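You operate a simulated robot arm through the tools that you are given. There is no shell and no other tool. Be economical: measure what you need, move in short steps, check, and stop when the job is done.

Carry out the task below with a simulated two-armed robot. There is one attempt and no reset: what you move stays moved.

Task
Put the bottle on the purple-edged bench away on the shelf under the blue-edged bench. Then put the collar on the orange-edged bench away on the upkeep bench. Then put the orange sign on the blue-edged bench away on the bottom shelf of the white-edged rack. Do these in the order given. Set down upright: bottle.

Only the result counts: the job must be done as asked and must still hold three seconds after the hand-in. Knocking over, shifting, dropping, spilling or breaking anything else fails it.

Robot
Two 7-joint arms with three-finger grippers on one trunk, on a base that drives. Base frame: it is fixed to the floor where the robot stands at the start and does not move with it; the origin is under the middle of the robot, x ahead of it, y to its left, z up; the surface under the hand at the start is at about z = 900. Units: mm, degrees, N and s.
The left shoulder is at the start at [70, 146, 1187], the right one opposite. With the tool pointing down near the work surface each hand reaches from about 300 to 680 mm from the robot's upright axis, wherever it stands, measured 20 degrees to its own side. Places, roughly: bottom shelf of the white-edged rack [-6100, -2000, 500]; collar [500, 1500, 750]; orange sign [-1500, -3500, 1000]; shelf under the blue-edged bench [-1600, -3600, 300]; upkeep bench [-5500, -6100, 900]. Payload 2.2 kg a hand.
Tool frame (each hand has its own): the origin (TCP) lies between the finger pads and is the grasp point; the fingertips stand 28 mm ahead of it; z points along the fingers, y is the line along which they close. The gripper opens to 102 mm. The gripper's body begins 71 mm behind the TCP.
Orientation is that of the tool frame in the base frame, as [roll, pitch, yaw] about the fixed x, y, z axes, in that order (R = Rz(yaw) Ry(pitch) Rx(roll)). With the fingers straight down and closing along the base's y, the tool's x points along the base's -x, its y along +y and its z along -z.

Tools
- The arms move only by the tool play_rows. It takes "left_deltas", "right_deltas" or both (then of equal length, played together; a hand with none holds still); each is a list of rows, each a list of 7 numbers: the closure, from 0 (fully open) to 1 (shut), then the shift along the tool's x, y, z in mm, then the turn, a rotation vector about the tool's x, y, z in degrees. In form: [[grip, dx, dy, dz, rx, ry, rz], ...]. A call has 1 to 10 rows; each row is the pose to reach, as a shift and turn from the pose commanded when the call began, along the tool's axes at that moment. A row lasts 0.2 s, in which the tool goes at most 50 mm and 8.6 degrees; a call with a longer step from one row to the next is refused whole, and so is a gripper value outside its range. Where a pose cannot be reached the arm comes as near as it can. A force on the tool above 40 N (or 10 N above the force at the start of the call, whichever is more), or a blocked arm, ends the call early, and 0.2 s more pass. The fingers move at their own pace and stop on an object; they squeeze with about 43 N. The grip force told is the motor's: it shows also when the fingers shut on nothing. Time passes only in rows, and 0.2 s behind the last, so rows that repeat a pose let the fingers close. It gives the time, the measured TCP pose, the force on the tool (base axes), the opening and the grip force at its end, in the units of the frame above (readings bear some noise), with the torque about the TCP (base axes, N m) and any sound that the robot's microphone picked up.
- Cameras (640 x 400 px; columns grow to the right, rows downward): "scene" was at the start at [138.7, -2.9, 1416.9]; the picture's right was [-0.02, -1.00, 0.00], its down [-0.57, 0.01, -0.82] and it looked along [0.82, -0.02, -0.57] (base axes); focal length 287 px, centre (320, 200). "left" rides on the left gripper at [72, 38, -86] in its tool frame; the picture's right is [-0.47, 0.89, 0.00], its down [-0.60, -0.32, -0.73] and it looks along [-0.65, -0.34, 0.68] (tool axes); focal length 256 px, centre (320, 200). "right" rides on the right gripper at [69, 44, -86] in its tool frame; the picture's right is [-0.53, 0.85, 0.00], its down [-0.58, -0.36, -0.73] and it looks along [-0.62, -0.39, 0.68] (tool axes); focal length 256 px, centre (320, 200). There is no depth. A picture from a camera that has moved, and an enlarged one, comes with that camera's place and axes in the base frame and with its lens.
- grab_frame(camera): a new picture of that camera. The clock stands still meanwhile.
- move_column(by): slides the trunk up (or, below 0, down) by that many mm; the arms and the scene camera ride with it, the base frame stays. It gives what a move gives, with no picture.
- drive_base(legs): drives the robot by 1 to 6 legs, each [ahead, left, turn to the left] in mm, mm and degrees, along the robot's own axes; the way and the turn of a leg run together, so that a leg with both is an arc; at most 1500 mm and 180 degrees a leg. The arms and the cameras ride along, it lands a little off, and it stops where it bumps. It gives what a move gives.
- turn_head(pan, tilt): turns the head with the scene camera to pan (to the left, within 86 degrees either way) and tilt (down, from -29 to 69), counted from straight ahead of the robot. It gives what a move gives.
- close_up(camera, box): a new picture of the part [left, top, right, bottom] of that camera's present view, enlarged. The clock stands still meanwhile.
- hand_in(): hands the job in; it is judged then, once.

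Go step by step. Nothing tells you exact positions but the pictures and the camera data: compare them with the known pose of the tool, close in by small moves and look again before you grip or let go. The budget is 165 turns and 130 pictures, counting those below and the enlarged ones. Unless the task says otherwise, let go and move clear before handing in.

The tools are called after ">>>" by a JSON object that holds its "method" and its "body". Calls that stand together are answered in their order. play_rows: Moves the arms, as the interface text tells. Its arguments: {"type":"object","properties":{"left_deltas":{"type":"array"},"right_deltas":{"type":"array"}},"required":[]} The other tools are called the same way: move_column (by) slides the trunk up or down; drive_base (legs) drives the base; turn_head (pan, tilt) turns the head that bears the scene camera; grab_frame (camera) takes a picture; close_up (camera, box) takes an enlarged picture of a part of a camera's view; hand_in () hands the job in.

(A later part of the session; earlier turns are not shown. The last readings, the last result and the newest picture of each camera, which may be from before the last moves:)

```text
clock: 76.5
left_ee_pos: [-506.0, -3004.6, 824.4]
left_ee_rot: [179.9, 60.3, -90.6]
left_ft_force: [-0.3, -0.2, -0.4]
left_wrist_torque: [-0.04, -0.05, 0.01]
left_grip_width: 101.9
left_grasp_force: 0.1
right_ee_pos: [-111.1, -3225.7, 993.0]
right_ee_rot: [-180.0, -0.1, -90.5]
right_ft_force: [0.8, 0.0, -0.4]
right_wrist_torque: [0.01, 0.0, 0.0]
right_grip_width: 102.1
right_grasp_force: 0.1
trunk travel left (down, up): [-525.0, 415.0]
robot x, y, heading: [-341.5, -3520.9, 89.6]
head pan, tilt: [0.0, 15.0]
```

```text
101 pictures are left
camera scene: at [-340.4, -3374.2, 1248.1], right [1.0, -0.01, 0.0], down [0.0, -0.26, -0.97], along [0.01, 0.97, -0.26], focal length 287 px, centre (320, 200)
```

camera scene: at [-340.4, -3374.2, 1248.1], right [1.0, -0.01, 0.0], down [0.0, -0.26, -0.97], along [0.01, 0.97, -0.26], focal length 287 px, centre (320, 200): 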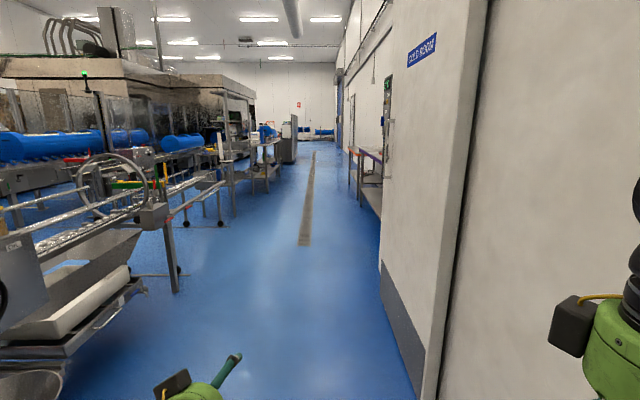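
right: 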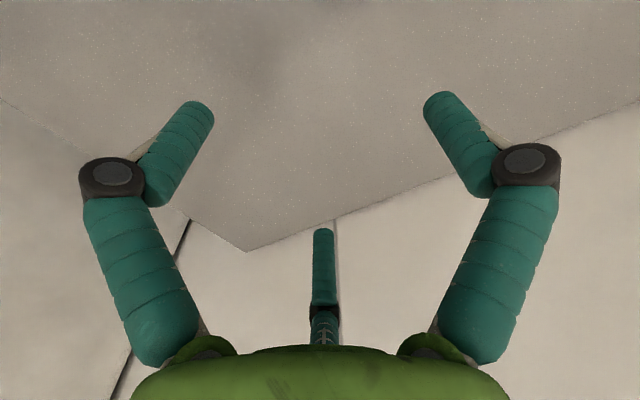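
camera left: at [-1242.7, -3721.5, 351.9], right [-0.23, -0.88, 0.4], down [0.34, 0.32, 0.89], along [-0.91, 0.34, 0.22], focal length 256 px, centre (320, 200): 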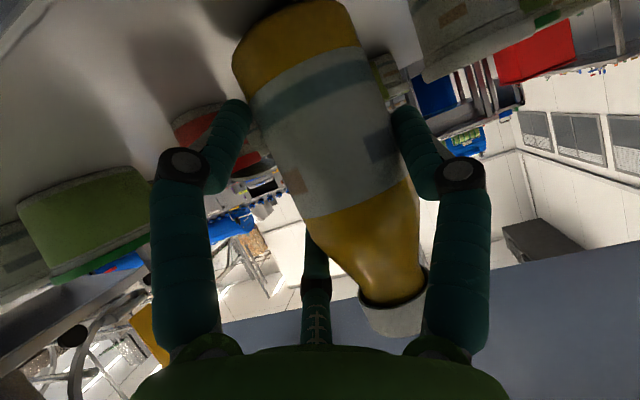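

The bottle is fine on the shelf. I drive up the aisle to the orange-edged bench and turn to face it.

>>> {"method": "drive_base", "body": {"legs": [[1500, 0, 0], [1500, 0, 0], [1500, 0, 0], [480, 0, 0], [0, 0, -90]]}}

>>> {"method": "turn_head", "body": {"pan": 0, "tilt": 40}}

>>> {"method": "grab_frame", "body": {"camera": "scene"}}

```text
clock: 81.1
left_ee_pos: [-500.0, -2119.4, 842.1]
left_ee_rot: [-178.6, 62.3, -90.8]
left_ft_force: [0.6, 0.3, 0.0]
left_wrist_torque: [0.01, -0.01, 0.07]
left_grip_width: 101.7
left_grasp_force: 0.0
right_ee_pos: [-100.1, -2359.1, 1009.2]
right_ee_rot: [178.9, 3.2, -95.1]
right_ft_force: [-0.9, 0.2, -0.1]
right_wrist_torque: [0.01, -0.02, 0.0]
right_grip_width: 101.9
right_grasp_force: 0.0
trunk travel left (down, up): [-525.0, 415.0]
robot x, y, heading: [-343.0, -2610.2, 88.3]
head pan, tilt: [0.0, 15.0]
stopped in leg 1: the robot was blocked; the commanded pose is now the measured one
```

```text
clock: 82.0
left_ee_pos: [-502.3, -2120.6, 842.8]
left_ee_rot: [-178.4, 62.6, -90.5]
left_ft_force: [1.1, -0.2, -0.6]
left_wrist_torque: [-0.03, -0.01, -0.01]
left_grip_width: 102.1
left_grasp_force: 0.1
right_ee_pos: [-99.5, -2359.4, 1009.0]
right_ee_rot: [178.9, 3.2, -94.9]
right_ft_force: [-0.9, -0.7, -0.6]
right_wrist_torque: [-0.02, 0.02, 0.0]
right_grip_width: 101.8
right_grasp_force: 0.1
trunk travel left (down, up): [-525.0, 415.0]
robot x, y, heading: [-337.4, -2608.4, 88.3]
head pan, tilt: [0.0, 40.0]
```

```text
100 pictures are left
camera scene: at [-348.5, -2517.1, 1213.3], right [1.0, -0.03, 0.01], down [-0.01, -0.61, -0.79], along [0.03, 0.79, -0.61], focal length 287 px, centre (320, 200)
```

scene: 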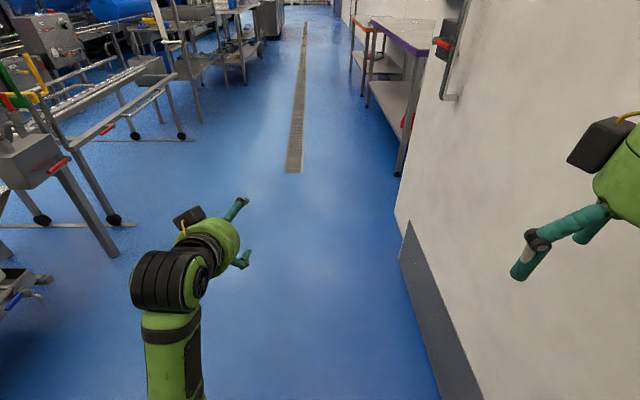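

The robot was blocked, probably by the right elbow against the cold-room. I look to the right.

>>> {"method": "turn_head", "body": {"pan": -70, "tilt": 25}}

>>> {"method": "grab_frame", "body": {"camera": "scene"}}

>>> {"method": "turn_head", "body": {"pan": 75, "tilt": 35}}

>>> {"method": "grab_frame", "body": {"camera": "scene"}}

```text
clock: 83.4
left_ee_pos: [-501.1, -2120.4, 843.6]
left_ee_rot: [-178.5, 62.7, -90.5]
left_ft_force: [-0.5, 0.7, -0.2]
left_wrist_torque: [-0.02, 0.0, 0.0]
left_grip_width: 102.0
left_grasp_force: 0.1
right_ee_pos: [-99.7, -2359.6, 1009.0]
right_ee_rot: [178.9, 3.3, -94.9]
right_ft_force: [0.1, -0.3, 0.2]
right_wrist_torque: [-0.03, 0.02, 0.01]
right_grip_width: 102.2
right_grasp_force: 0.1
trunk travel left (down, up): [-525.0, 415.0]
robot x, y, heading: [-341.4, -2609.2, 88.4]
head pan, tilt: [-70.0, 25.0]
```

```text
99 pictures are left
camera scene: at [-263.6, -2573.8, 1235.3], right [0.32, -0.95, -0.03], down [-0.39, -0.1, -0.92], along [0.87, 0.3, -0.4], focal length 287 px, centre (320, 200)
```

scene: 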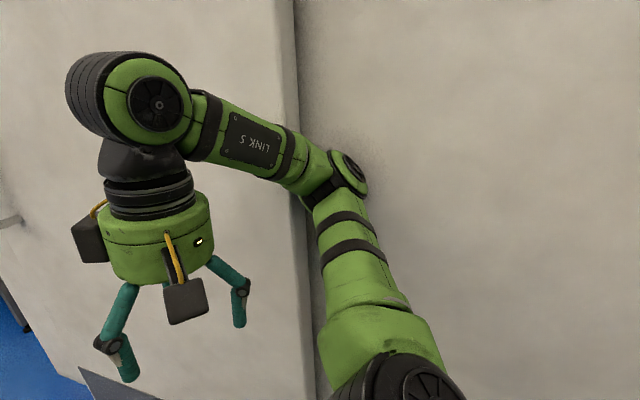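

```text
clock: 85.7
left_ee_pos: [-501.2, -2119.2, 842.6]
left_ee_rot: [-178.6, 62.6, -90.4]
left_ft_force: [0.3, 1.0, 0.5]
left_wrist_torque: [0.02, -0.02, -0.05]
left_grip_width: 102.2
left_grasp_force: 0.0
right_ee_pos: [-99.7, -2357.9, 1007.8]
right_ee_rot: [178.9, 3.2, -95.0]
right_ft_force: [-0.4, -0.2, 0.8]
right_wrist_torque: [0.03, -0.02, 0.02]
right_grip_width: 102.0
right_grasp_force: 0.0
trunk travel left (down, up): [-525.0, 415.0]
robot x, y, heading: [-338.3, -2609.0, 88.3]
head pan, tilt: [75.0, 35.0]
```

```text
98 pictures are left
camera scene: at [-434.9, -2576.9, 1217.2], right [0.29, 0.96, 0.04], down [0.56, -0.13, -0.82], along [-0.78, 0.26, -0.57], focal length 287 px, centre (320, 200)
```

scene: 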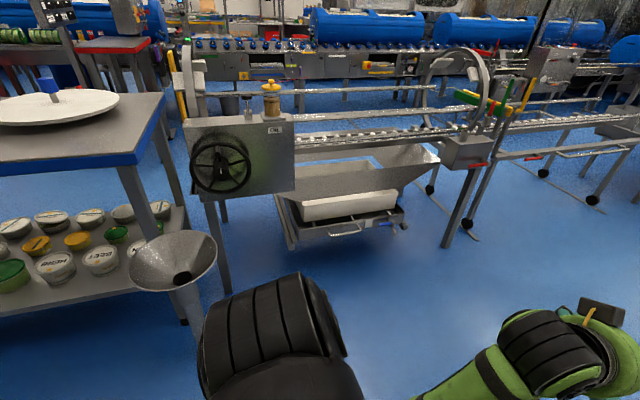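

The right elbow touches the door step. I back off, extend the right hand forward to pull the elbow in, shift left a little and carry on.

>>> {"method": "drive_base", "body": {"legs": [[-150, 30, 1.5]]}}

>>> {"method": "play_rows", "body": {"right_deltas": [[0, -40, 0, 0, 0, 0, 0], [0, -80, 0, 0, 0, 0, 0], [0, -120, 0, 0, 0, 0, 0], [0, -160, 0, 0, 0, 0, 0], [0, -200, 0, 0, 0, 0, 0], [0, -230, 0, 0, 0, 0, 0]]}}

>>> {"method": "drive_base", "body": {"legs": [[100, 70, 0], [1490, 30, 0]]}}

```text
clock: 87.1
left_ee_pos: [-539.5, -2242.8, 825.1]
left_ee_rot: [180.0, 60.4, -90.0]
left_ft_force: [0.4, -0.8, 0.2]
left_wrist_torque: [-0.03, 0.01, 0.01]
left_grip_width: 102.1
left_grasp_force: 0.2
right_ee_pos: [-130.5, -2462.6, 991.3]
right_ee_rot: [178.8, 0.3, -92.7]
right_ft_force: [0.1, 0.0, -0.2]
right_wrist_torque: [0.01, 0.03, 0.03]
right_grip_width: 102.0
right_grasp_force: 0.1
trunk travel left (down, up): [-525.0, 415.0]
robot x, y, heading: [-367.0, -2757.0, 90.1]
head pan, tilt: [75.0, 35.0]
```

```text
clock: 88.5
left_ee_pos: [-539.2, -2243.3, 824.0]
left_ee_rot: [179.9, 60.2, -89.9]
left_ft_force: [-0.5, -0.1, -0.1]
left_wrist_torque: [0.0, -0.02, -0.01]
left_grip_width: 101.9
left_grasp_force: 0.1
right_ee_pos: [-116.5, -2230.5, 994.8]
right_ee_rot: [178.7, 0.3, -92.7]
right_ft_force: [-0.1, 0.1, -0.7]
right_wrist_torque: [-0.03, 0.02, -0.02]
right_grip_width: 101.9
right_grasp_force: 0.1
trunk travel left (down, up): [-525.0, 415.0]
robot x, y, heading: [-368.5, -2752.2, 90.2]
head pan, tilt: [75.0, 35.0]
```

```text
clock: 97.0
left_ee_pos: [-608.7, -592.7, 825.1]
left_ee_rot: [180.0, 60.3, -91.4]
left_ft_force: [0.0, 0.0, -0.1]
left_wrist_torque: [-0.01, 0.03, -0.02]
left_grip_width: 101.6
left_grasp_force: 0.0
right_ee_pos: [-185.4, -593.3, 995.3]
right_ee_rot: [178.7, 0.3, -93.9]
right_ft_force: [0.0, -0.1, -0.6]
right_wrist_torque: [-0.01, -0.04, 0.05]
right_grip_width: 102.0
right_grasp_force: 0.0
trunk travel left (down, up): [-525.0, 415.0]
robot x, y, heading: [-452.2, -1107.3, 88.8]
head pan, tilt: [75.0, 35.0]
```

Past the door now. On to the orange-edged bench.

>>> {"method": "drive_base", "body": {"legs": [[1500, 0, 0], [1080, 0, 0], [0, 0, -88.8]]}}

>>> {"method": "turn_head", "body": {"pan": 0, "tilt": 40}}

>>> {"method": "grab_frame", "body": {"camera": "scene"}}

```text
clock: 113.1
left_ee_pos: [79.8, 1600.9, 826.4]
left_ee_rot: [-180.0, 60.4, -178.6]
left_ft_force: [-0.7, 0.0, -1.0]
left_wrist_torque: [-0.01, -0.02, 0.0]
left_grip_width: 102.1
left_grasp_force: 0.0
right_ee_pos: [102.7, 1179.5, 994.6]
right_ee_rot: [178.7, 0.3, 179.0]
right_ft_force: [-0.8, -0.5, 0.0]
right_wrist_torque: [0.02, 0.0, 0.0]
right_grip_width: 102.0
right_grasp_force: 0.1
trunk travel left (down, up): [-525.0, 415.0]
robot x, y, heading: [-427.4, 1419.8, 1.7]
head pan, tilt: [75.0, 35.0]
```

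```text
clock: 114.6
left_ee_pos: [79.1, 1603.5, 825.3]
left_ee_rot: [180.0, 60.3, -178.4]
left_ft_force: [-0.7, -0.2, -1.1]
left_wrist_torque: [-0.02, 0.02, -0.02]
left_grip_width: 102.3
left_grasp_force: 0.0
right_ee_pos: [102.4, 1178.2, 995.5]
right_ee_rot: [178.6, 0.3, 178.9]
right_ft_force: [-0.1, 0.3, 0.3]
right_wrist_torque: [-0.01, -0.01, -0.01]
right_grip_width: 102.0
right_grasp_force: 0.1
trunk travel left (down, up): [-525.0, 415.0]
robot x, y, heading: [-421.8, 1418.4, 1.5]
head pan, tilt: [0.0, 40.0]
```

```text
97 pictures are left
camera scene: at [-290.7, 1422.1, 1208.6], right [0.03, -1.0, 0.0], down [-0.64, -0.02, -0.77], along [0.77, 0.02, -0.64], focal length 287 px, centre (320, 200)
```

scene: 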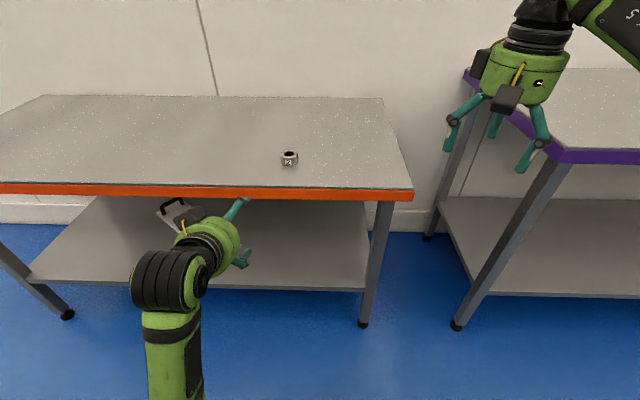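

The collar is a small ring at about [465, 1534] on the bench. I turn the left hand to point straight down, raise it, and take a closer look.

>>> {"method": "play_rows", "body": {"left_deltas": [[0, -9, 0, -5, 0, 6, 0], [0, -18, 0, -10, 0, 12, 0], [0, -27, 0, -15, 0, 18, 0], [0, -36, 0, -20, 0, 24, 0], [0, -45, 0, -25, 0, 30, 0], [0, -54, 0, -30, 0, 36, 0], [0, -63, 0, -35, 0, 42, 0], [0, -72, 0, -40, 0, 48, 0], [0, -81, 0, -45, 0, 54, 0], [0, -87, 0, -50, 0, 60.3, 0]]}}

>>> {"method": "drive_base", "body": {"legs": [[330, 0, -1.5]]}}

>>> {"method": "grab_frame", "body": {"camera": "scene"}}

```text
clock: 116.8
left_ee_pos: [161.9, 1640.2, 936.5]
left_ee_rot: [180.0, 0.5, -178.6]
left_ft_force: [0.4, 1.0, 0.2]
left_wrist_torque: [0.01, 0.01, 0.01]
left_grip_width: 101.8
left_grasp_force: 0.0
left hand out of reach, approached as far as the arm can: row 4, 5, 6, 7, 8, 9, 10
right_ee_pos: [103.2, 1179.9, 994.5]
right_ee_rot: [178.8, 0.3, 178.8]
right_ft_force: [0.1, -0.5, 0.3]
right_wrist_torque: [-0.01, -0.01, 0.03]
right_grip_width: 101.8
right_grasp_force: 0.1
trunk travel left (down, up): [-525.0, 415.0]
robot x, y, heading: [-426.8, 1418.3, 1.6]
head pan, tilt: [0.0, 40.0]
```

```text
clock: 118.9
left_ee_pos: [493.2, 1626.4, 936.7]
left_ee_rot: [-180.0, 0.5, 179.7]
left_ft_force: [1.2, -0.3, 0.7]
left_wrist_torque: [0.01, 0.01, -0.02]
left_grip_width: 102.1
left_grasp_force: 0.1
right_ee_pos: [419.1, 1168.6, 995.1]
right_ee_rot: [178.7, 0.3, 177.2]
right_ft_force: [-0.3, 0.4, -0.8]
right_wrist_torque: [-0.01, 0.0, -0.03]
right_grip_width: 101.9
right_grasp_force: 0.0
trunk travel left (down, up): [-525.0, 415.0]
robot x, y, heading: [-103.7, 1420.8, -0.2]
head pan, tilt: [0.0, 40.0]
```

```text
96 pictures are left
camera scene: at [32.8, 1422.0, 1208.6], right [0.0, -1.0, 0.0], down [-0.64, 0.0, -0.77], along [0.77, 0.0, -0.64], focal length 287 px, centre (320, 200)
```

scene: 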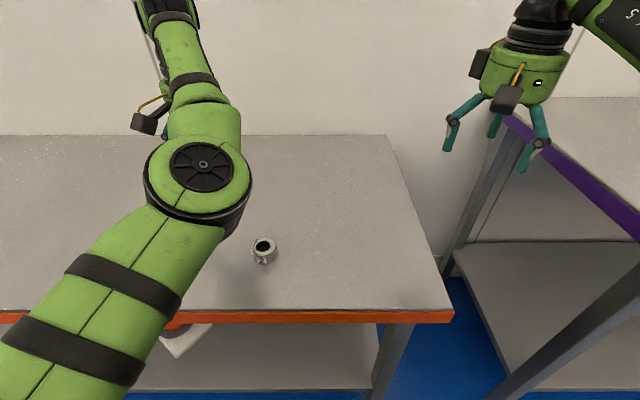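

>>> {"method": "close_up", "body": {"camera": "scene", "box": [224, 223, 304, 273]}}

>>> {"method": "grab_frame", "body": {"camera": "left"}}

```text
8.00 times, centred on (264, 248) of scene
camera zoom: at [32.8, 1422.0, 1208.6], right [0.0, -1.0, 0.0], down [-0.64, 0.0, -0.77], along [0.77, 0.0, -0.64], focal length 2294 px, centre (768, -184)
```

zoom: 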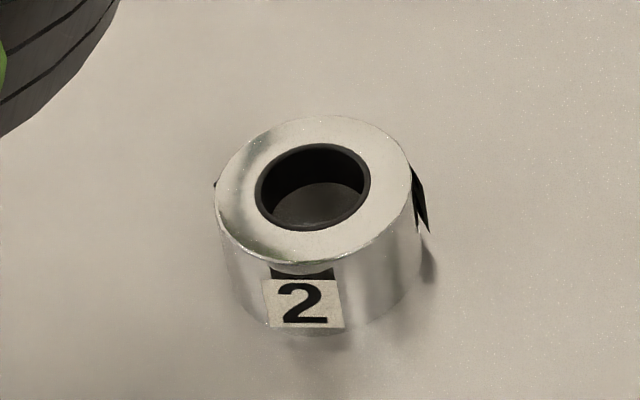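

```text
94 pictures are left
camera left: at [419.5, 1664.3, 1022.2], right [0.47, 0.88, 0.0], down [0.59, -0.32, 0.74], along [0.65, -0.34, -0.68], focal length 256 px, centre (320, 200)
```

left: 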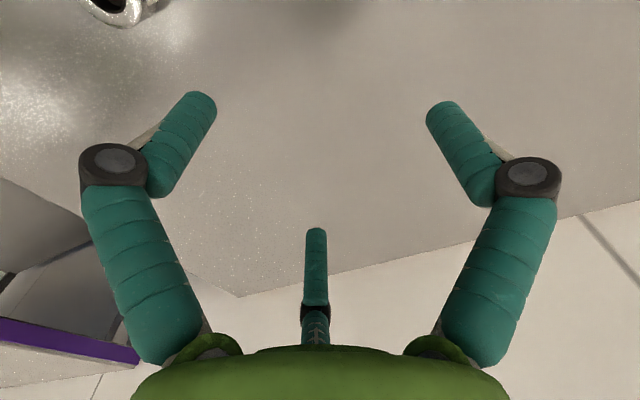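

The collar is a ring about 48 mm across and 28 mm tall. I move the left hand over it and look from there.

>>> {"method": "play_rows", "body": {"left_deltas": [[0, 30, -32, 0, 0, 0, 0], [0, 60, -64, 0, 0, 0, 0], [0, 88, -94, 0, 0, 0, 0]]}}

>>> {"method": "grab_frame", "body": {"camera": "left"}}

>>> {"method": "grab_frame", "body": {"camera": "scene"}}

```text
clock: 119.7
left_ee_pos: [501.9, 1553.8, 964.5]
left_ee_rot: [179.9, 0.6, 179.7]
left_ft_force: [-0.4, -0.3, 0.6]
left_wrist_torque: [0.04, -0.03, 0.01]
left_grip_width: 101.9
left_grasp_force: 0.0
left hand out of reach, approached as far as the arm can: row 1, 2, 3
right_ee_pos: [417.6, 1166.7, 994.7]
right_ee_rot: [178.7, 0.5, 177.1]
right_ft_force: [0.7, -1.3, -0.4]
right_wrist_torque: [0.03, 0.0, 0.0]
right_grip_width: 102.2
right_grasp_force: 0.1
trunk travel left (down, up): [-525.0, 415.0]
robot x, y, heading: [-104.7, 1422.5, 0.1]
head pan, tilt: [0.0, 40.0]
```

```text
93 pictures are left
camera left: at [428.2, 1590.5, 1050.5], right [0.47, 0.88, 0.01], down [0.59, -0.32, 0.74], along [0.65, -0.34, -0.68], focal length 256 px, centre (320, 200)
```

left: 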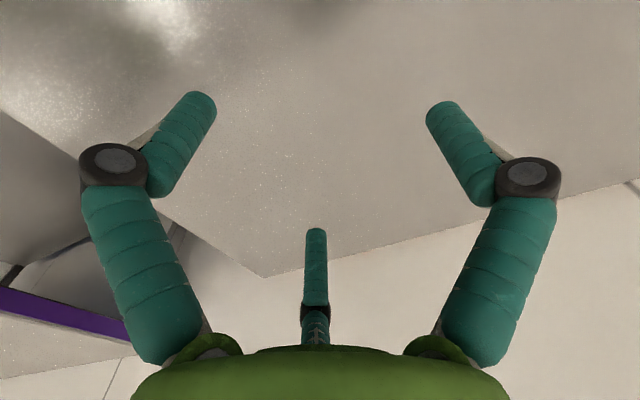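

```text
92 pictures are left
camera scene: at [31.9, 1420.9, 1208.7], right [0.0, -1.0, 0.0], down [-0.64, 0.0, -0.77], along [0.77, 0.0, -0.64], focal length 287 px, centre (320, 200)
```

scene: 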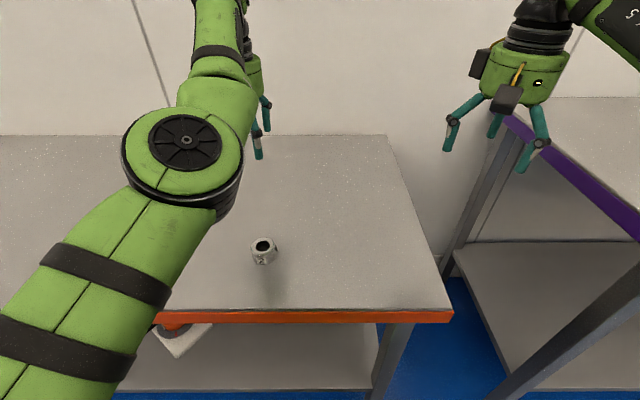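

The left arm has run into its limits in this fold, while the right arm is in a good posture. I shift the base left so the right hand comes over the collar.

>>> {"method": "drive_base", "body": {"legs": [[0, 355, 0]]}}

>>> {"method": "grab_frame", "body": {"camera": "right"}}

>>> {"method": "grab_frame", "body": {"camera": "scene"}}

```text
clock: 122.0
left_ee_pos: [503.1, 1913.5, 963.6]
left_ee_rot: [180.0, 0.6, 179.8]
left_ft_force: [-0.6, -0.5, 0.4]
left_wrist_torque: [-0.01, 0.02, 0.02]
left_grip_width: 101.6
left_grasp_force: 0.0
right_ee_pos: [420.7, 1527.8, 993.9]
right_ee_rot: [178.7, 0.3, 177.3]
right_ft_force: [-0.8, 0.9, 0.1]
right_wrist_torque: [-0.04, 0.02, 0.0]
right_grip_width: 102.0
right_grasp_force: 0.1
trunk travel left (down, up): [-525.0, 415.0]
robot x, y, heading: [-100.5, 1781.8, 0.0]
head pan, tilt: [0.0, 40.0]
```

```text
91 pictures are left
camera right: at [352.0, 1573.6, 1081.4], right [0.57, 0.82, 0.02], down [0.55, -0.41, 0.73], along [0.6, -0.41, -0.69], focal length 256 px, centre (320, 200)
```

right: 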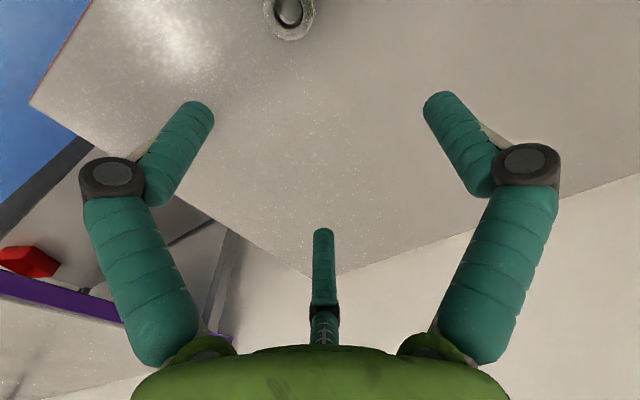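

```text
90 pictures are left
camera scene: at [33.4, 1781.5, 1208.6], right [0.0, -1.0, 0.0], down [-0.64, 0.0, -0.77], along [0.77, 0.0, -0.64], focal length 287 px, centre (320, 200)
```

scene: 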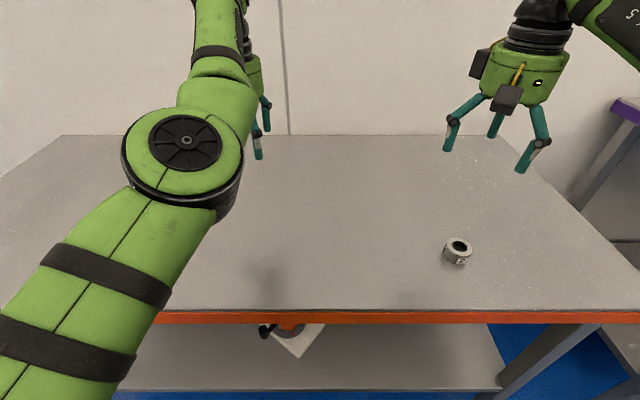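

Triangulating from three views gives the collar's top centre at [381, 1528, 806], so the bench top is near 780. I lower the right hand above it.

>>> {"method": "play_rows", "body": {"right_deltas": [[0, 20, -1, 30, 0.7, 0, 0], [0, 39.7, -2, 60, 1.3, 0, 0], [0, 39.7, -2, 90, 1.3, 0, 0], [0, 39.7, -2, 114, 1.3, 0, 0], [0, 39.7, -2, 114, 1.3, 0, 0]]}}

>>> {"method": "grab_frame", "body": {"camera": "right"}}

>>> {"method": "grab_frame", "body": {"camera": "scene"}}

```text
clock: 123.2
left_ee_pos: [503.5, 1914.8, 963.8]
left_ee_rot: [-180.0, 0.5, 179.8]
left_ft_force: [0.4, 0.1, 0.6]
left_wrist_torque: [-0.01, -0.02, 0.01]
left_grip_width: 101.8
left_grasp_force: 0.0
right_ee_pos: [380.9, 1532.2, 881.3]
right_ee_rot: [180.0, 0.3, 177.2]
right_ft_force: [1.0, 0.6, 0.2]
right_wrist_torque: [0.0, -0.01, -0.03]
right_grip_width: 102.0
right_grasp_force: 0.1
trunk travel left (down, up): [-525.0, 415.0]
robot x, y, heading: [-101.5, 1777.8, -0.2]
head pan, tilt: [0.0, 40.0]
```

```text
89 pictures are left
camera right: at [313.6, 1579.8, 966.7], right [0.57, 0.82, 0.0], down [0.55, -0.39, 0.73], along [0.6, -0.42, -0.68], focal length 256 px, centre (320, 200)
```

right: 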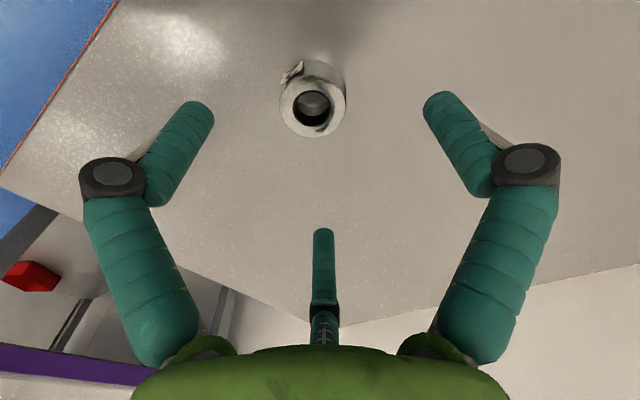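

```text
88 pictures are left
camera scene: at [33.1, 1781.7, 1208.6], right [0.0, -1.0, 0.0], down [-0.64, 0.0, -0.77], along [0.77, 0.0, -0.64], focal length 287 px, centre (320, 200)
```

scene: 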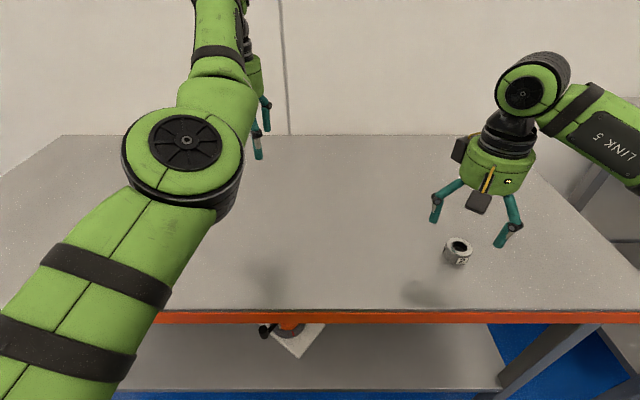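

The ring is centred between the fingers, its top near z 810. I descend.

>>> {"method": "play_rows", "body": {"right_deltas": [[0, 3, -2, 20, 0, 0, 0], [0, 3, -2, 40, 0, 0, 0], [0, 3, -2, 58, 0, 0, 0], [0, 3, -2, 58, 0, 0, 0]]}}

>>> {"method": "grab_frame", "body": {"camera": "right"}}

>>> {"method": "close_up", "body": {"camera": "scene", "box": [384, 170, 544, 270]}}

```text
clock: 124.2
left_ee_pos: [503.1, 1914.9, 964.4]
left_ee_rot: [180.0, 0.7, 179.8]
left_ft_force: [-0.3, -0.6, 0.7]
left_wrist_torque: [0.0, -0.02, -0.02]
left_grip_width: 102.0
left_grasp_force: 0.1
right_ee_pos: [378.4, 1528.3, 824.5]
right_ee_rot: [180.0, 0.3, 177.2]
right_ft_force: [0.0, 0.4, 0.0]
right_wrist_torque: [0.01, -0.04, 0.01]
right_grip_width: 101.7
right_grasp_force: 0.1
trunk travel left (down, up): [-525.0, 415.0]
robot x, y, heading: [-103.5, 1780.5, -0.1]
head pan, tilt: [0.0, 40.0]
```

```text
87 pictures are left
camera right: at [311.1, 1576.1, 910.6], right [0.57, 0.82, 0.0], down [0.55, -0.39, 0.73], along [0.6, -0.42, -0.68], focal length 256 px, centre (320, 200)
```

right: 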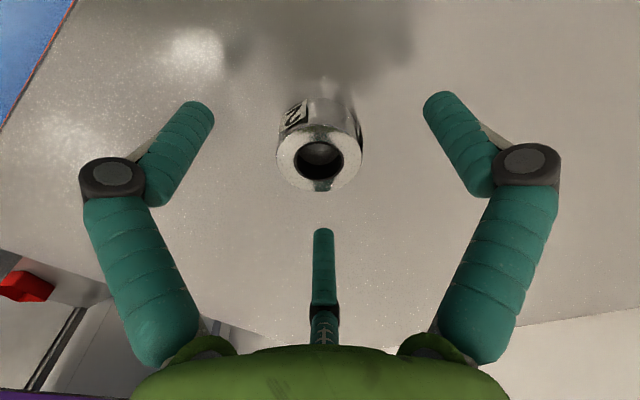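

```text
4.00 times, centred on (464, 220) of scene
camera zoom: at [33.2, 1781.6, 1208.6], right [0.0, -1.0, 0.0], down [-0.64, 0.0, -0.77], along [0.77, 0.0, -0.64], focal length 1147 px, centre (-256, 120)
```

zoom: 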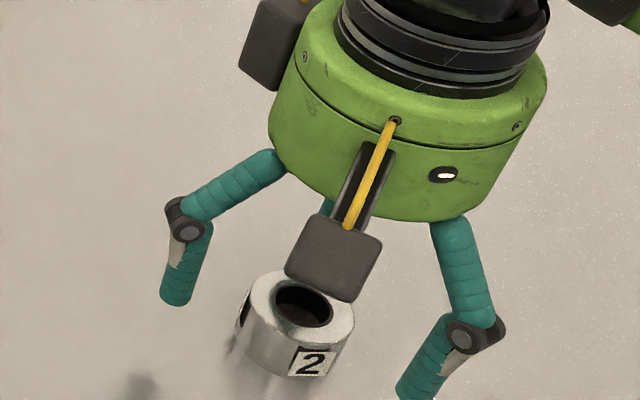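

>>> {"method": "play_rows", "body": {"right_deltas": [[0, 0, 0, 6, 0, 0, 0], [0, 0, 0, 11, 0, 0, 0], [0, 0, 0, 11, 0, 0, 0], [0.4, 0, 0, 11, 0, 0, 0], [0.7, 0, 0, 11, 0, 0, 0], [1, 0, 0, 11, 0, 0, 0], [1, 0, 0, 11, 0, 0, 0]]}}

>>> {"method": "grab_frame", "body": {"camera": "right"}}

```text
clock: 125.8
left_ee_pos: [502.7, 1914.4, 964.1]
left_ee_rot: [-179.9, 0.5, 179.8]
left_ft_force: [-0.2, -0.6, -0.9]
left_wrist_torque: [0.04, 0.02, 0.0]
left_grip_width: 102.0
left_grasp_force: 0.0
right_ee_pos: [377.9, 1527.4, 812.0]
right_ee_rot: [180.0, 0.4, 177.3]
right_ft_force: [0.1, -1.8, 5.6]
right_wrist_torque: [0.05, 0.12, 0.0]
right_grip_width: 41.8
right_grasp_force: 42.8
trunk travel left (down, up): [-525.0, 415.0]
robot x, y, heading: [-102.0, 1782.7, -0.3]
head pan, tilt: [0.0, 40.0]
```

```text
85 pictures are left
camera right: at [310.0, 1575.3, 898.3], right [0.58, 0.82, 0.0], down [0.55, -0.39, 0.74], along [0.6, -0.42, -0.68], focal length 256 px, centre (320, 200)
```

right: 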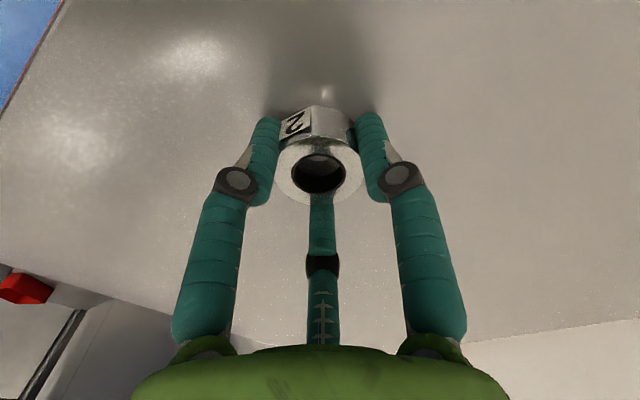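

The collar is gripped (41.8 mm). I lift it.

>>> {"method": "play_rows", "body": {"right_deltas": [[1, 0, 0, -15, 0, 0, 0], [1, 0, 0, -50, 0, 0, 0], [1, 0, 0, -90, 0, 0, 0], [1, 0, 0, -130, 0, 0, 0], [1, 0, 0, -170, 0, 0, 0]]}}

>>> {"method": "move_column", "body": {"by": 200}}

>>> {"method": "drive_base", "body": {"legs": [[-350, 0, 0]]}}

>>> {"method": "grab_frame", "body": {"camera": "scene"}}

```text
clock: 127.0
left_ee_pos: [503.0, 1916.8, 963.5]
left_ee_rot: [-180.0, 0.6, 179.9]
left_ft_force: [-0.8, -0.1, 0.1]
left_wrist_torque: [0.02, -0.04, 0.0]
left_grip_width: 102.1
left_grasp_force: 0.1
right_ee_pos: [375.1, 1531.6, 984.0]
right_ee_rot: [-180.0, 0.3, 177.4]
right_ft_force: [0.2, 1.7, -1.8]
right_wrist_torque: [-0.02, -0.02, 0.01]
right_grip_width: 41.8
right_grasp_force: 42.4
trunk travel left (down, up): [-525.0, 415.0]
robot x, y, heading: [-100.1, 1781.9, 0.3]
head pan, tilt: [0.0, 40.0]
```

```text
clock: 129.2
left_ee_pos: [502.4, 1915.8, 1163.5]
left_ee_rot: [180.0, 0.5, 179.8]
left_ft_force: [-0.1, -0.2, 0.2]
left_wrist_torque: [0.01, 0.01, 0.0]
left_grip_width: 101.9
left_grasp_force: 0.1
right_ee_pos: [375.4, 1529.9, 1183.4]
right_ee_rot: [180.0, 0.3, 177.3]
right_ft_force: [-0.6, 0.2, -1.6]
right_wrist_torque: [0.0, 0.03, -0.03]
right_grip_width: 41.7
right_grasp_force: 42.7
trunk travel left (down, up): [-725.0, 215.0]
robot x, y, heading: [-104.4, 1782.1, 0.0]
head pan, tilt: [0.0, 40.0]
```

```text
clock: 131.5
left_ee_pos: [145.2, 1918.1, 1162.2]
left_ee_rot: [-179.9, 0.5, -179.6]
left_ft_force: [0.4, -0.2, -0.2]
left_wrist_torque: [0.0, -0.02, -0.04]
left_grip_width: 102.0
left_grasp_force: 0.0
right_ee_pos: [22.6, 1533.3, 1182.9]
right_ee_rot: [-180.0, 0.2, 177.9]
right_ft_force: [-0.2, 0.4, -2.2]
right_wrist_torque: [-0.01, 0.01, 0.04]
right_grip_width: 41.6
right_grasp_force: 43.1
trunk travel left (down, up): [-725.0, 215.0]
robot x, y, heading: [-455.9, 1774.1, 0.6]
head pan, tilt: [0.0, 40.0]
```

```text
84 pictures are left
camera scene: at [-321.9, 1781.0, 1408.4], right [0.01, -1.0, 0.0], down [-0.64, -0.01, -0.77], along [0.77, 0.01, -0.64], focal length 287 px, centre (320, 200)
```

scene: 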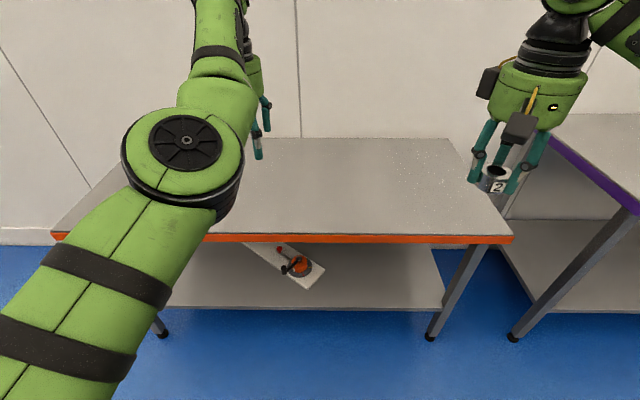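

The collar is held firmly. Next is the upkeep bench near [-5500, -6100], so I drive south down the aisle and look west for a way through.

>>> {"method": "drive_base", "body": {"legs": [[0, 0, -90.6], [1490, 20, 0], [1490, 20, 0], [1490, 20, 0]]}}

>>> {"method": "turn_head", "body": {"pan": -25, "tilt": 12}}

>>> {"method": "grab_frame", "body": {"camera": "scene"}}

```text
clock: 156.6
left_ee_pos: [-180.2, -3278.6, 1162.8]
left_ee_rot: [-180.0, 0.6, 91.8]
left_ft_force: [-0.4, 0.0, 0.1]
left_wrist_torque: [0.01, 0.03, 0.0]
left_grip_width: 102.1
left_grasp_force: 0.0
right_ee_pos: [-566.6, -3164.3, 1184.2]
right_ee_rot: [-180.0, 0.3, 89.1]
right_ft_force: [-0.4, -0.6, -2.4]
right_wrist_torque: [-0.01, 0.02, -0.03]
right_grip_width: 41.8
right_grasp_force: 42.5
trunk travel left (down, up): [-725.0, 215.0]
robot x, y, heading: [-334.0, -2677.2, -88.5]
head pan, tilt: [0.0, 40.0]
```

```text
clock: 157.6
left_ee_pos: [-179.5, -3278.6, 1165.3]
left_ee_rot: [-180.0, 0.6, 91.6]
left_ft_force: [0.6, 0.3, 0.3]
left_wrist_torque: [0.0, -0.01, -0.01]
left_grip_width: 101.9
left_grasp_force: 0.0
right_ee_pos: [-568.3, -3163.6, 1184.4]
right_ee_rot: [180.0, 0.4, 89.1]
right_ft_force: [-0.7, 0.5, -3.2]
right_wrist_torque: [-0.01, -0.02, 0.02]
right_grip_width: 41.6
right_grasp_force: 43.4
trunk travel left (down, up): [-725.0, 215.0]
robot x, y, heading: [-327.3, -2680.2, -88.2]
head pan, tilt: [-25.0, 12.0]
```

```text
83 pictures are left
camera scene: at [-365.5, -2816.2, 1452.9], right [-0.92, 0.39, 0.0], down [0.08, 0.19, -0.98], along [-0.38, -0.9, -0.21], focal length 287 px, centre (320, 200)
```

scene: 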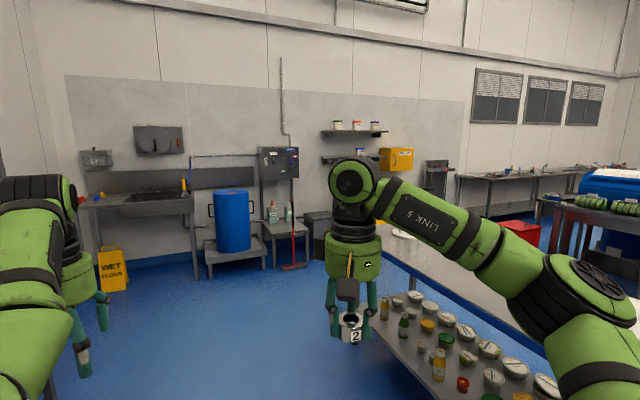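

>>> {"method": "drive_base", "body": {"legs": [[0, 0, -1.5], [1490, 0, 0], [740, 0, 0], [0, 0, -90]]}}

>>> {"method": "turn_head", "body": {"pan": 15, "tilt": 18}}

>>> {"method": "grab_frame", "body": {"camera": "scene"}}

```text
clock: 172.6
left_ee_pos: [-914.5, -5031.9, 1164.1]
left_ee_rot: [180.0, 0.5, 1.3]
left_ft_force: [-0.6, -0.6, 0.1]
left_wrist_torque: [0.03, -0.02, -0.01]
left_grip_width: 102.1
left_grasp_force: 0.1
right_ee_pos: [-796.3, -4644.4, 1184.8]
right_ee_rot: [-180.0, 0.3, -1.4]
right_ft_force: [0.3, 0.0, -2.2]
right_wrist_torque: [0.01, 0.04, 0.04]
right_grip_width: 41.4
right_grasp_force: 42.5
trunk travel left (down, up): [-725.0, 215.0]
robot x, y, heading: [-317.0, -4882.8, -178.6]
head pan, tilt: [-25.0, 12.0]
```

```text
clock: 173.7
left_ee_pos: [-915.6, -5031.9, 1164.6]
left_ee_rot: [-180.0, 0.5, 1.2]
left_ft_force: [-0.7, 0.3, -0.3]
left_wrist_torque: [-0.02, 0.0, -0.01]
left_grip_width: 102.0
left_grasp_force: 0.1
right_ee_pos: [-795.6, -4643.5, 1184.9]
right_ee_rot: [-179.9, 0.4, -1.4]
right_ft_force: [0.0, 0.1, -2.0]
right_wrist_torque: [0.02, 0.0, -0.01]
right_grip_width: 41.7
right_grasp_force: 42.4
trunk travel left (down, up): [-725.0, 215.0]
robot x, y, heading: [-312.1, -4883.8, -178.5]
head pan, tilt: [15.0, 18.0]
```

```text
82 pictures are left
camera scene: at [-452.6, -4913.3, 1443.2], right [-0.28, 0.96, 0.0], down [0.3, 0.09, -0.95], along [-0.91, -0.27, -0.31], focal length 287 px, centre (320, 200)
```

scene: 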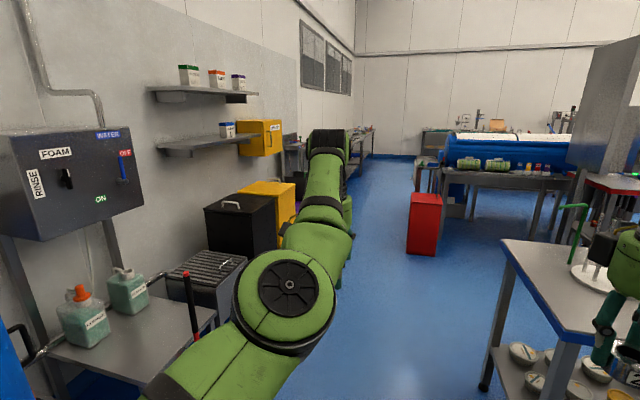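

A clear corridor runs west between the wall cabinets and the red bin, along y ≈ −5200. I drive along it.

>>> {"method": "drive_base", "body": {"legs": [[1400, 300, -1.5], [1450, 0, 0], [500, 0, 0]]}}

>>> {"method": "grab_frame", "body": {"camera": "scene"}}

>>> {"method": "turn_head", "body": {"pan": -50, "tilt": 18}}

>>> {"method": "grab_frame", "body": {"camera": "scene"}}

```text
clock: 190.1
left_ee_pos: [-4257.6, -5232.8, 1164.3]
left_ee_rot: [-179.9, 0.5, -1.4]
left_ft_force: [0.0, -0.1, 0.4]
left_wrist_torque: [0.0, 0.02, 0.03]
left_grip_width: 102.2
left_grasp_force: 0.1
right_ee_pos: [-4121.7, -4850.3, 1184.3]
right_ee_rot: [179.9, 0.3, -4.0]
right_ft_force: [0.9, 0.0, -2.0]
right_wrist_torque: [-0.01, 0.05, 0.0]
right_grip_width: 41.9
right_grasp_force: 43.4
trunk travel left (down, up): [-725.0, 215.0]
robot x, y, heading: [-3648.1, -5110.2, 179.0]
head pan, tilt: [15.0, 18.0]
```

```text
81 pictures are left
camera scene: at [-3790.4, -5135.1, 1443.4], right [-0.24, 0.97, 0.0], down [0.3, 0.07, -0.95], along [-0.92, -0.23, -0.31], focal length 287 px, centre (320, 200)
```

scene: 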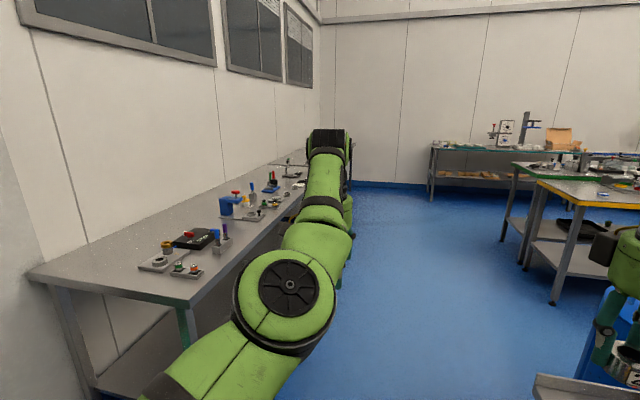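

```text
clock: 191.5
left_ee_pos: [-4259.2, -5232.4, 1162.9]
left_ee_rot: [-179.9, 0.5, -1.4]
left_ft_force: [-0.5, -0.4, -0.7]
left_wrist_torque: [0.01, -0.01, 0.01]
left_grip_width: 102.0
left_grasp_force: 0.1
right_ee_pos: [-4123.8, -4850.5, 1184.1]
right_ee_rot: [179.9, 0.3, -4.0]
right_ft_force: [-0.1, 0.2, -2.5]
right_wrist_torque: [0.04, 0.02, 0.01]
right_grip_width: 41.4
right_grasp_force: 43.1
trunk travel left (down, up): [-725.0, 215.0]
robot x, y, heading: [-3650.8, -5115.5, 179.0]
head pan, tilt: [-50.0, 18.0]
```

```text
80 pictures are left
camera scene: at [-3759.7, -5040.1, 1443.2], right [0.78, 0.63, 0.0], down [0.19, -0.24, -0.95], along [-0.6, 0.74, -0.31], focal length 287 px, centre (320, 200)
```

scene: 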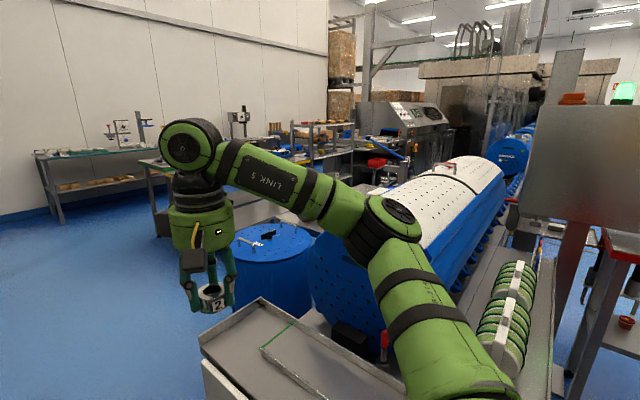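

The upkeep bench runs along the wall from about x −4390 westward, with its front edge near y −5650. I drive forward and turn to face it.

>>> {"method": "drive_base", "body": {"legs": [[1000, 0, 0], [0, 0, 91]]}}

>>> {"method": "turn_head", "body": {"pan": -15, "tilt": 32}}

>>> {"method": "grab_frame", "body": {"camera": "scene"}}

```text
clock: 200.5
left_ee_pos: [-4510.6, -5693.9, 1162.0]
left_ee_rot: [-180.0, 0.6, 89.4]
left_ft_force: [-0.3, 0.4, 0.0]
left_wrist_torque: [0.01, 0.03, -0.03]
left_grip_width: 102.0
left_grasp_force: 0.0
right_ee_pos: [-4894.1, -5561.2, 1184.4]
right_ee_rot: [-180.0, 0.3, 86.9]
right_ft_force: [0.0, 0.4, -1.6]
right_wrist_torque: [0.01, -0.04, 0.03]
right_grip_width: 41.7
right_grasp_force: 42.9
trunk travel left (down, up): [-725.0, 215.0]
robot x, y, heading: [-4638.8, -5087.1, -90.5]
head pan, tilt: [-50.0, 18.0]
```

```text
clock: 201.5
left_ee_pos: [-4510.4, -5693.8, 1163.2]
left_ee_rot: [179.9, 0.6, 89.5]
left_ft_force: [-0.2, 0.6, 1.2]
left_wrist_torque: [-0.03, -0.03, -0.01]
left_grip_width: 101.7
left_grasp_force: 0.1
right_ee_pos: [-4893.4, -5562.6, 1183.6]
right_ee_rot: [-180.0, 0.2, 86.8]
right_ft_force: [-0.1, 0.6, -2.4]
right_wrist_torque: [-0.06, 0.01, 0.01]
right_grip_width: 41.5
right_grasp_force: 43.1
trunk travel left (down, up): [-725.0, 215.0]
robot x, y, heading: [-4638.7, -5083.9, -90.7]
head pan, tilt: [-15.0, 32.0]
```

```text
79 pictures are left
camera scene: at [-4661.8, -5224.6, 1420.8], right [-0.96, 0.27, 0.0], down [0.14, 0.51, -0.85], along [-0.23, -0.82, -0.53], focal length 287 px, centre (320, 200)
```

scene: 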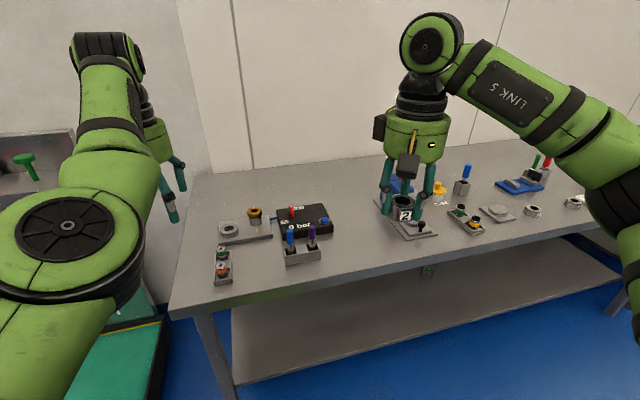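

There is a free patch at about [-4925, -5780] between the two-cup holder and the plate. I drive up so the right hand comes over it.

>>> {"method": "drive_base", "body": {"legs": [[215, -30, 0]]}}

>>> {"method": "grab_frame", "body": {"camera": "scene"}}

>>> {"method": "grab_frame", "body": {"camera": "right"}}

```text
clock: 203.1
left_ee_pos: [-4542.1, -5894.9, 1165.4]
left_ee_rot: [180.0, 0.8, 89.2]
left_ft_force: [-0.3, 0.8, -0.2]
left_wrist_torque: [-0.04, 0.02, 0.01]
left_grip_width: 102.1
left_grasp_force: 0.0
right_ee_pos: [-4926.2, -5764.6, 1185.0]
right_ee_rot: [179.9, 0.5, 86.8]
right_ft_force: [1.3, -0.4, -2.3]
right_wrist_torque: [0.0, 0.0, 0.01]
right_grip_width: 41.8
right_grasp_force: 43.0
trunk travel left (down, up): [-725.0, 215.0]
robot x, y, heading: [-4670.5, -5291.0, -90.4]
head pan, tilt: [-15.0, 32.0]
```

```text
78 pictures are left
camera scene: at [-4693.6, -5426.3, 1421.1], right [-0.96, 0.27, 0.0], down [0.14, 0.51, -0.85], along [-0.23, -0.82, -0.53], focal length 287 px, centre (320, 200)
```

scene: 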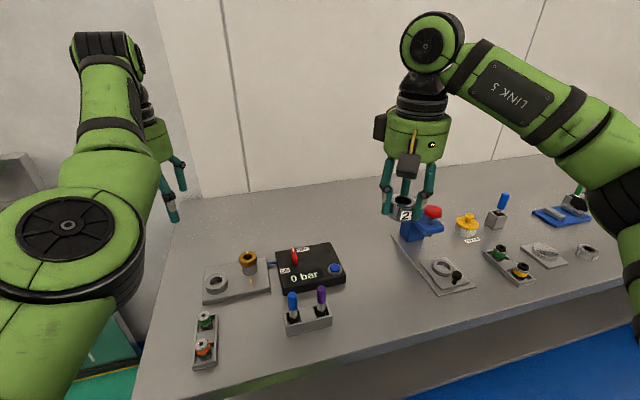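

```text
77 pictures are left
camera right: at [-4878.7, -5696.2, 1270.2], right [0.81, -0.58, 0.0], down [-0.4, -0.55, 0.74], along [-0.43, -0.6, -0.68], focal length 256 px, centre (320, 200)
```

right: 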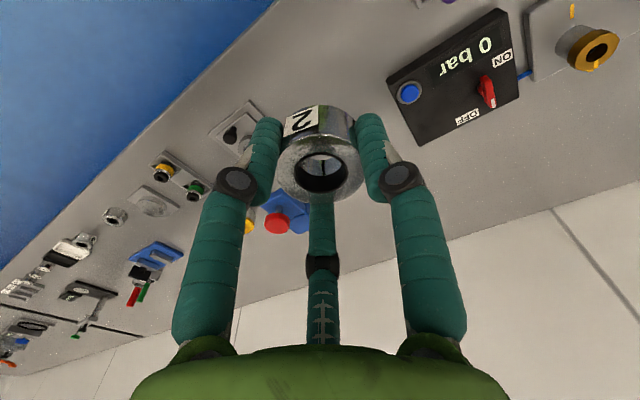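

The patch below the hand is free for about 110 mm each way. I lower to just above the bench.

>>> {"method": "play_rows", "body": {"right_deltas": [[1, -4, 0, 40, 0, 0, 0], [1, -8, 0, 80, 0, 0, 0], [1, -8, 0, 120, 0, 0, 0], [1, -8, 0, 160, 0, 0, 0], [1, -8, 0, 200, 0, 0, 0], [1, -8, 0, 220, 0, 0, 0]]}}

>>> {"method": "grab_frame", "body": {"camera": "scene"}}

>>> {"method": "grab_frame", "body": {"camera": "right"}}

```text
clock: 204.5
left_ee_pos: [-4541.9, -5897.0, 1164.0]
left_ee_rot: [180.0, 0.6, 89.4]
left_ft_force: [-0.3, -1.3, 0.0]
left_wrist_torque: [0.01, 0.02, -0.01]
left_grip_width: 101.9
left_grasp_force: 0.0
right_ee_pos: [-4928.5, -5773.8, 963.5]
right_ee_rot: [179.9, 0.4, 86.8]
right_ft_force: [0.3, 0.0, -2.3]
right_wrist_torque: [0.03, 0.0, -0.01]
right_grip_width: 41.8
right_grasp_force: 43.3
trunk travel left (down, up): [-725.0, 215.0]
robot x, y, heading: [-4669.4, -5293.4, -90.7]
head pan, tilt: [-15.0, 32.0]
```

```text
76 pictures are left
camera scene: at [-4694.1, -5429.0, 1420.8], right [-0.96, 0.27, 0.0], down [0.14, 0.51, -0.85], along [-0.23, -0.82, -0.53], focal length 287 px, centre (320, 200)
```

scene: 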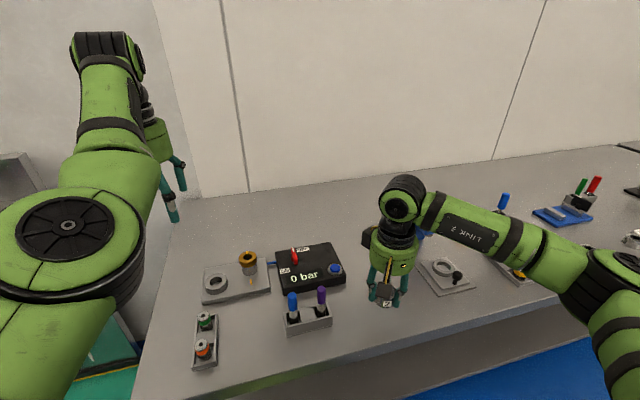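

```text
75 pictures are left
camera right: at [-4881.3, -5706.4, 1049.1], right [0.81, -0.58, 0.0], down [-0.4, -0.55, 0.73], along [-0.43, -0.6, -0.68], focal length 256 px, centre (320, 200)
```

right: 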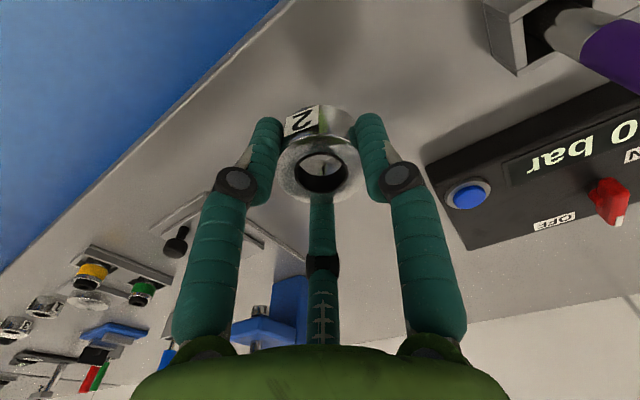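

Clear. I lower in small steps until contact.

>>> {"method": "play_rows", "body": {"right_deltas": [[1, 0, 0, 10, 0, 0, 0], [1, 0, 0, 20, 0, 0, 0], [1, 0, 0, 25, 0, 0, 0], [1, 0, 0, 28, 0, 0, 0], [1, 0, 0, 31, 0, 0, 0], [1, 0, 0, 34, 0, 0, 0]]}}

```text
clock: 205.9
left_ee_pos: [-4541.7, -5896.4, 1163.5]
left_ee_rot: [179.9, 0.6, 89.4]
left_ft_force: [-0.1, 0.3, -1.1]
left_wrist_torque: [0.0, -0.03, 0.0]
left_grip_width: 102.2
left_grasp_force: 0.0
right_ee_pos: [-4926.2, -5774.8, 928.1]
right_ee_rot: [-180.0, 0.5, 86.9]
right_ft_force: [0.9, 0.5, -2.7]
right_wrist_torque: [-0.01, 0.0, 0.01]
right_grip_width: 41.9
right_grasp_force: 42.7
trunk travel left (down, up): [-725.0, 215.0]
robot x, y, heading: [-4667.9, -5291.2, -90.5]
head pan, tilt: [-15.0, 32.0]
```

>>> {"method": "play_rows", "body": {"right_deltas": [[1, 0, 0, 3, 0, 0, 0], [1, 0, 0, 6, 0, 0, 0], [1, 0, 0, 9, 0, 0, 0], [1, 0, 0, 12, 0, 0, 0], [1, 0, 0, 15, 0, 0, 0]]}}

>>> {"method": "close_up", "body": {"camera": "scene", "box": [320, 230, 480, 330]}}

```text
clock: 207.1
left_ee_pos: [-4542.4, -5897.5, 1163.9]
left_ee_rot: [179.9, 0.6, 89.3]
left_ft_force: [-0.4, 0.3, 0.2]
left_wrist_torque: [0.01, -0.01, 0.03]
left_grip_width: 101.9
left_grasp_force: 0.0
right_ee_pos: [-4927.4, -5774.6, 916.5]
right_ee_rot: [-179.9, 0.2, 86.8]
right_ft_force: [-0.5, 0.1, -2.2]
right_wrist_torque: [0.0, 0.02, 0.0]
right_grip_width: 41.9
right_grasp_force: 42.8
trunk travel left (down, up): [-725.0, 215.0]
robot x, y, heading: [-4669.3, -5293.7, -90.6]
head pan, tilt: [-15.0, 32.0]
```

```text
4.00 times, centred on (400, 280) of scene
camera zoom: at [-4694.1, -5428.7, 1420.8], right [-0.96, 0.27, 0.0], down [0.14, 0.51, -0.85], along [-0.23, -0.82, -0.53], focal length 1147 px, centre (0, -120)
```

zoom: 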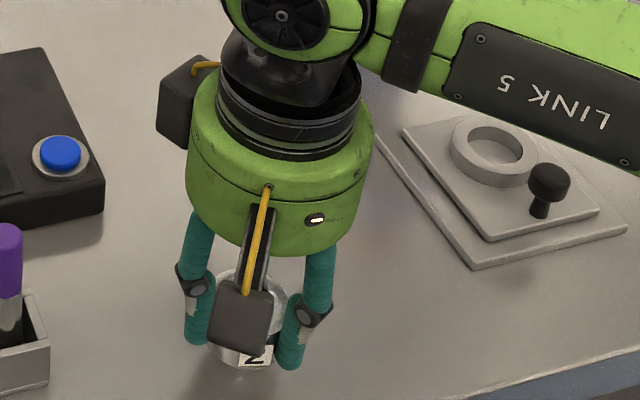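

>>> {"method": "play_rows", "body": {"right_deltas": [[1, 0, 0, 3, 0, 0, 0], [1, 0, 0, 6, 0, 0, 0], [1, 0, 0, 9, 0, 0, 0], [1, 0, 0, 12, 0, 0, 0], [1, 0, 0, 15, 0, 0, 0]]}}

```text
clock: 208.3
left_ee_pos: [-4543.4, -5896.4, 1163.3]
left_ee_rot: [-179.9, 0.6, 89.4]
left_ft_force: [0.8, 0.2, -0.2]
left_wrist_torque: [0.02, 0.01, -0.01]
left_grip_width: 102.1
left_grasp_force: 0.1
right_ee_pos: [-4928.3, -5775.5, 900.3]
right_ee_rot: [-180.0, 0.3, 86.8]
right_ft_force: [-0.5, 0.6, -1.5]
right_wrist_torque: [0.0, 0.0, -0.01]
right_grip_width: 41.8
right_grasp_force: 42.7
trunk travel left (down, up): [-725.0, 215.0]
robot x, y, heading: [-4666.7, -5287.8, -90.4]
head pan, tilt: [-15.0, 32.0]
```

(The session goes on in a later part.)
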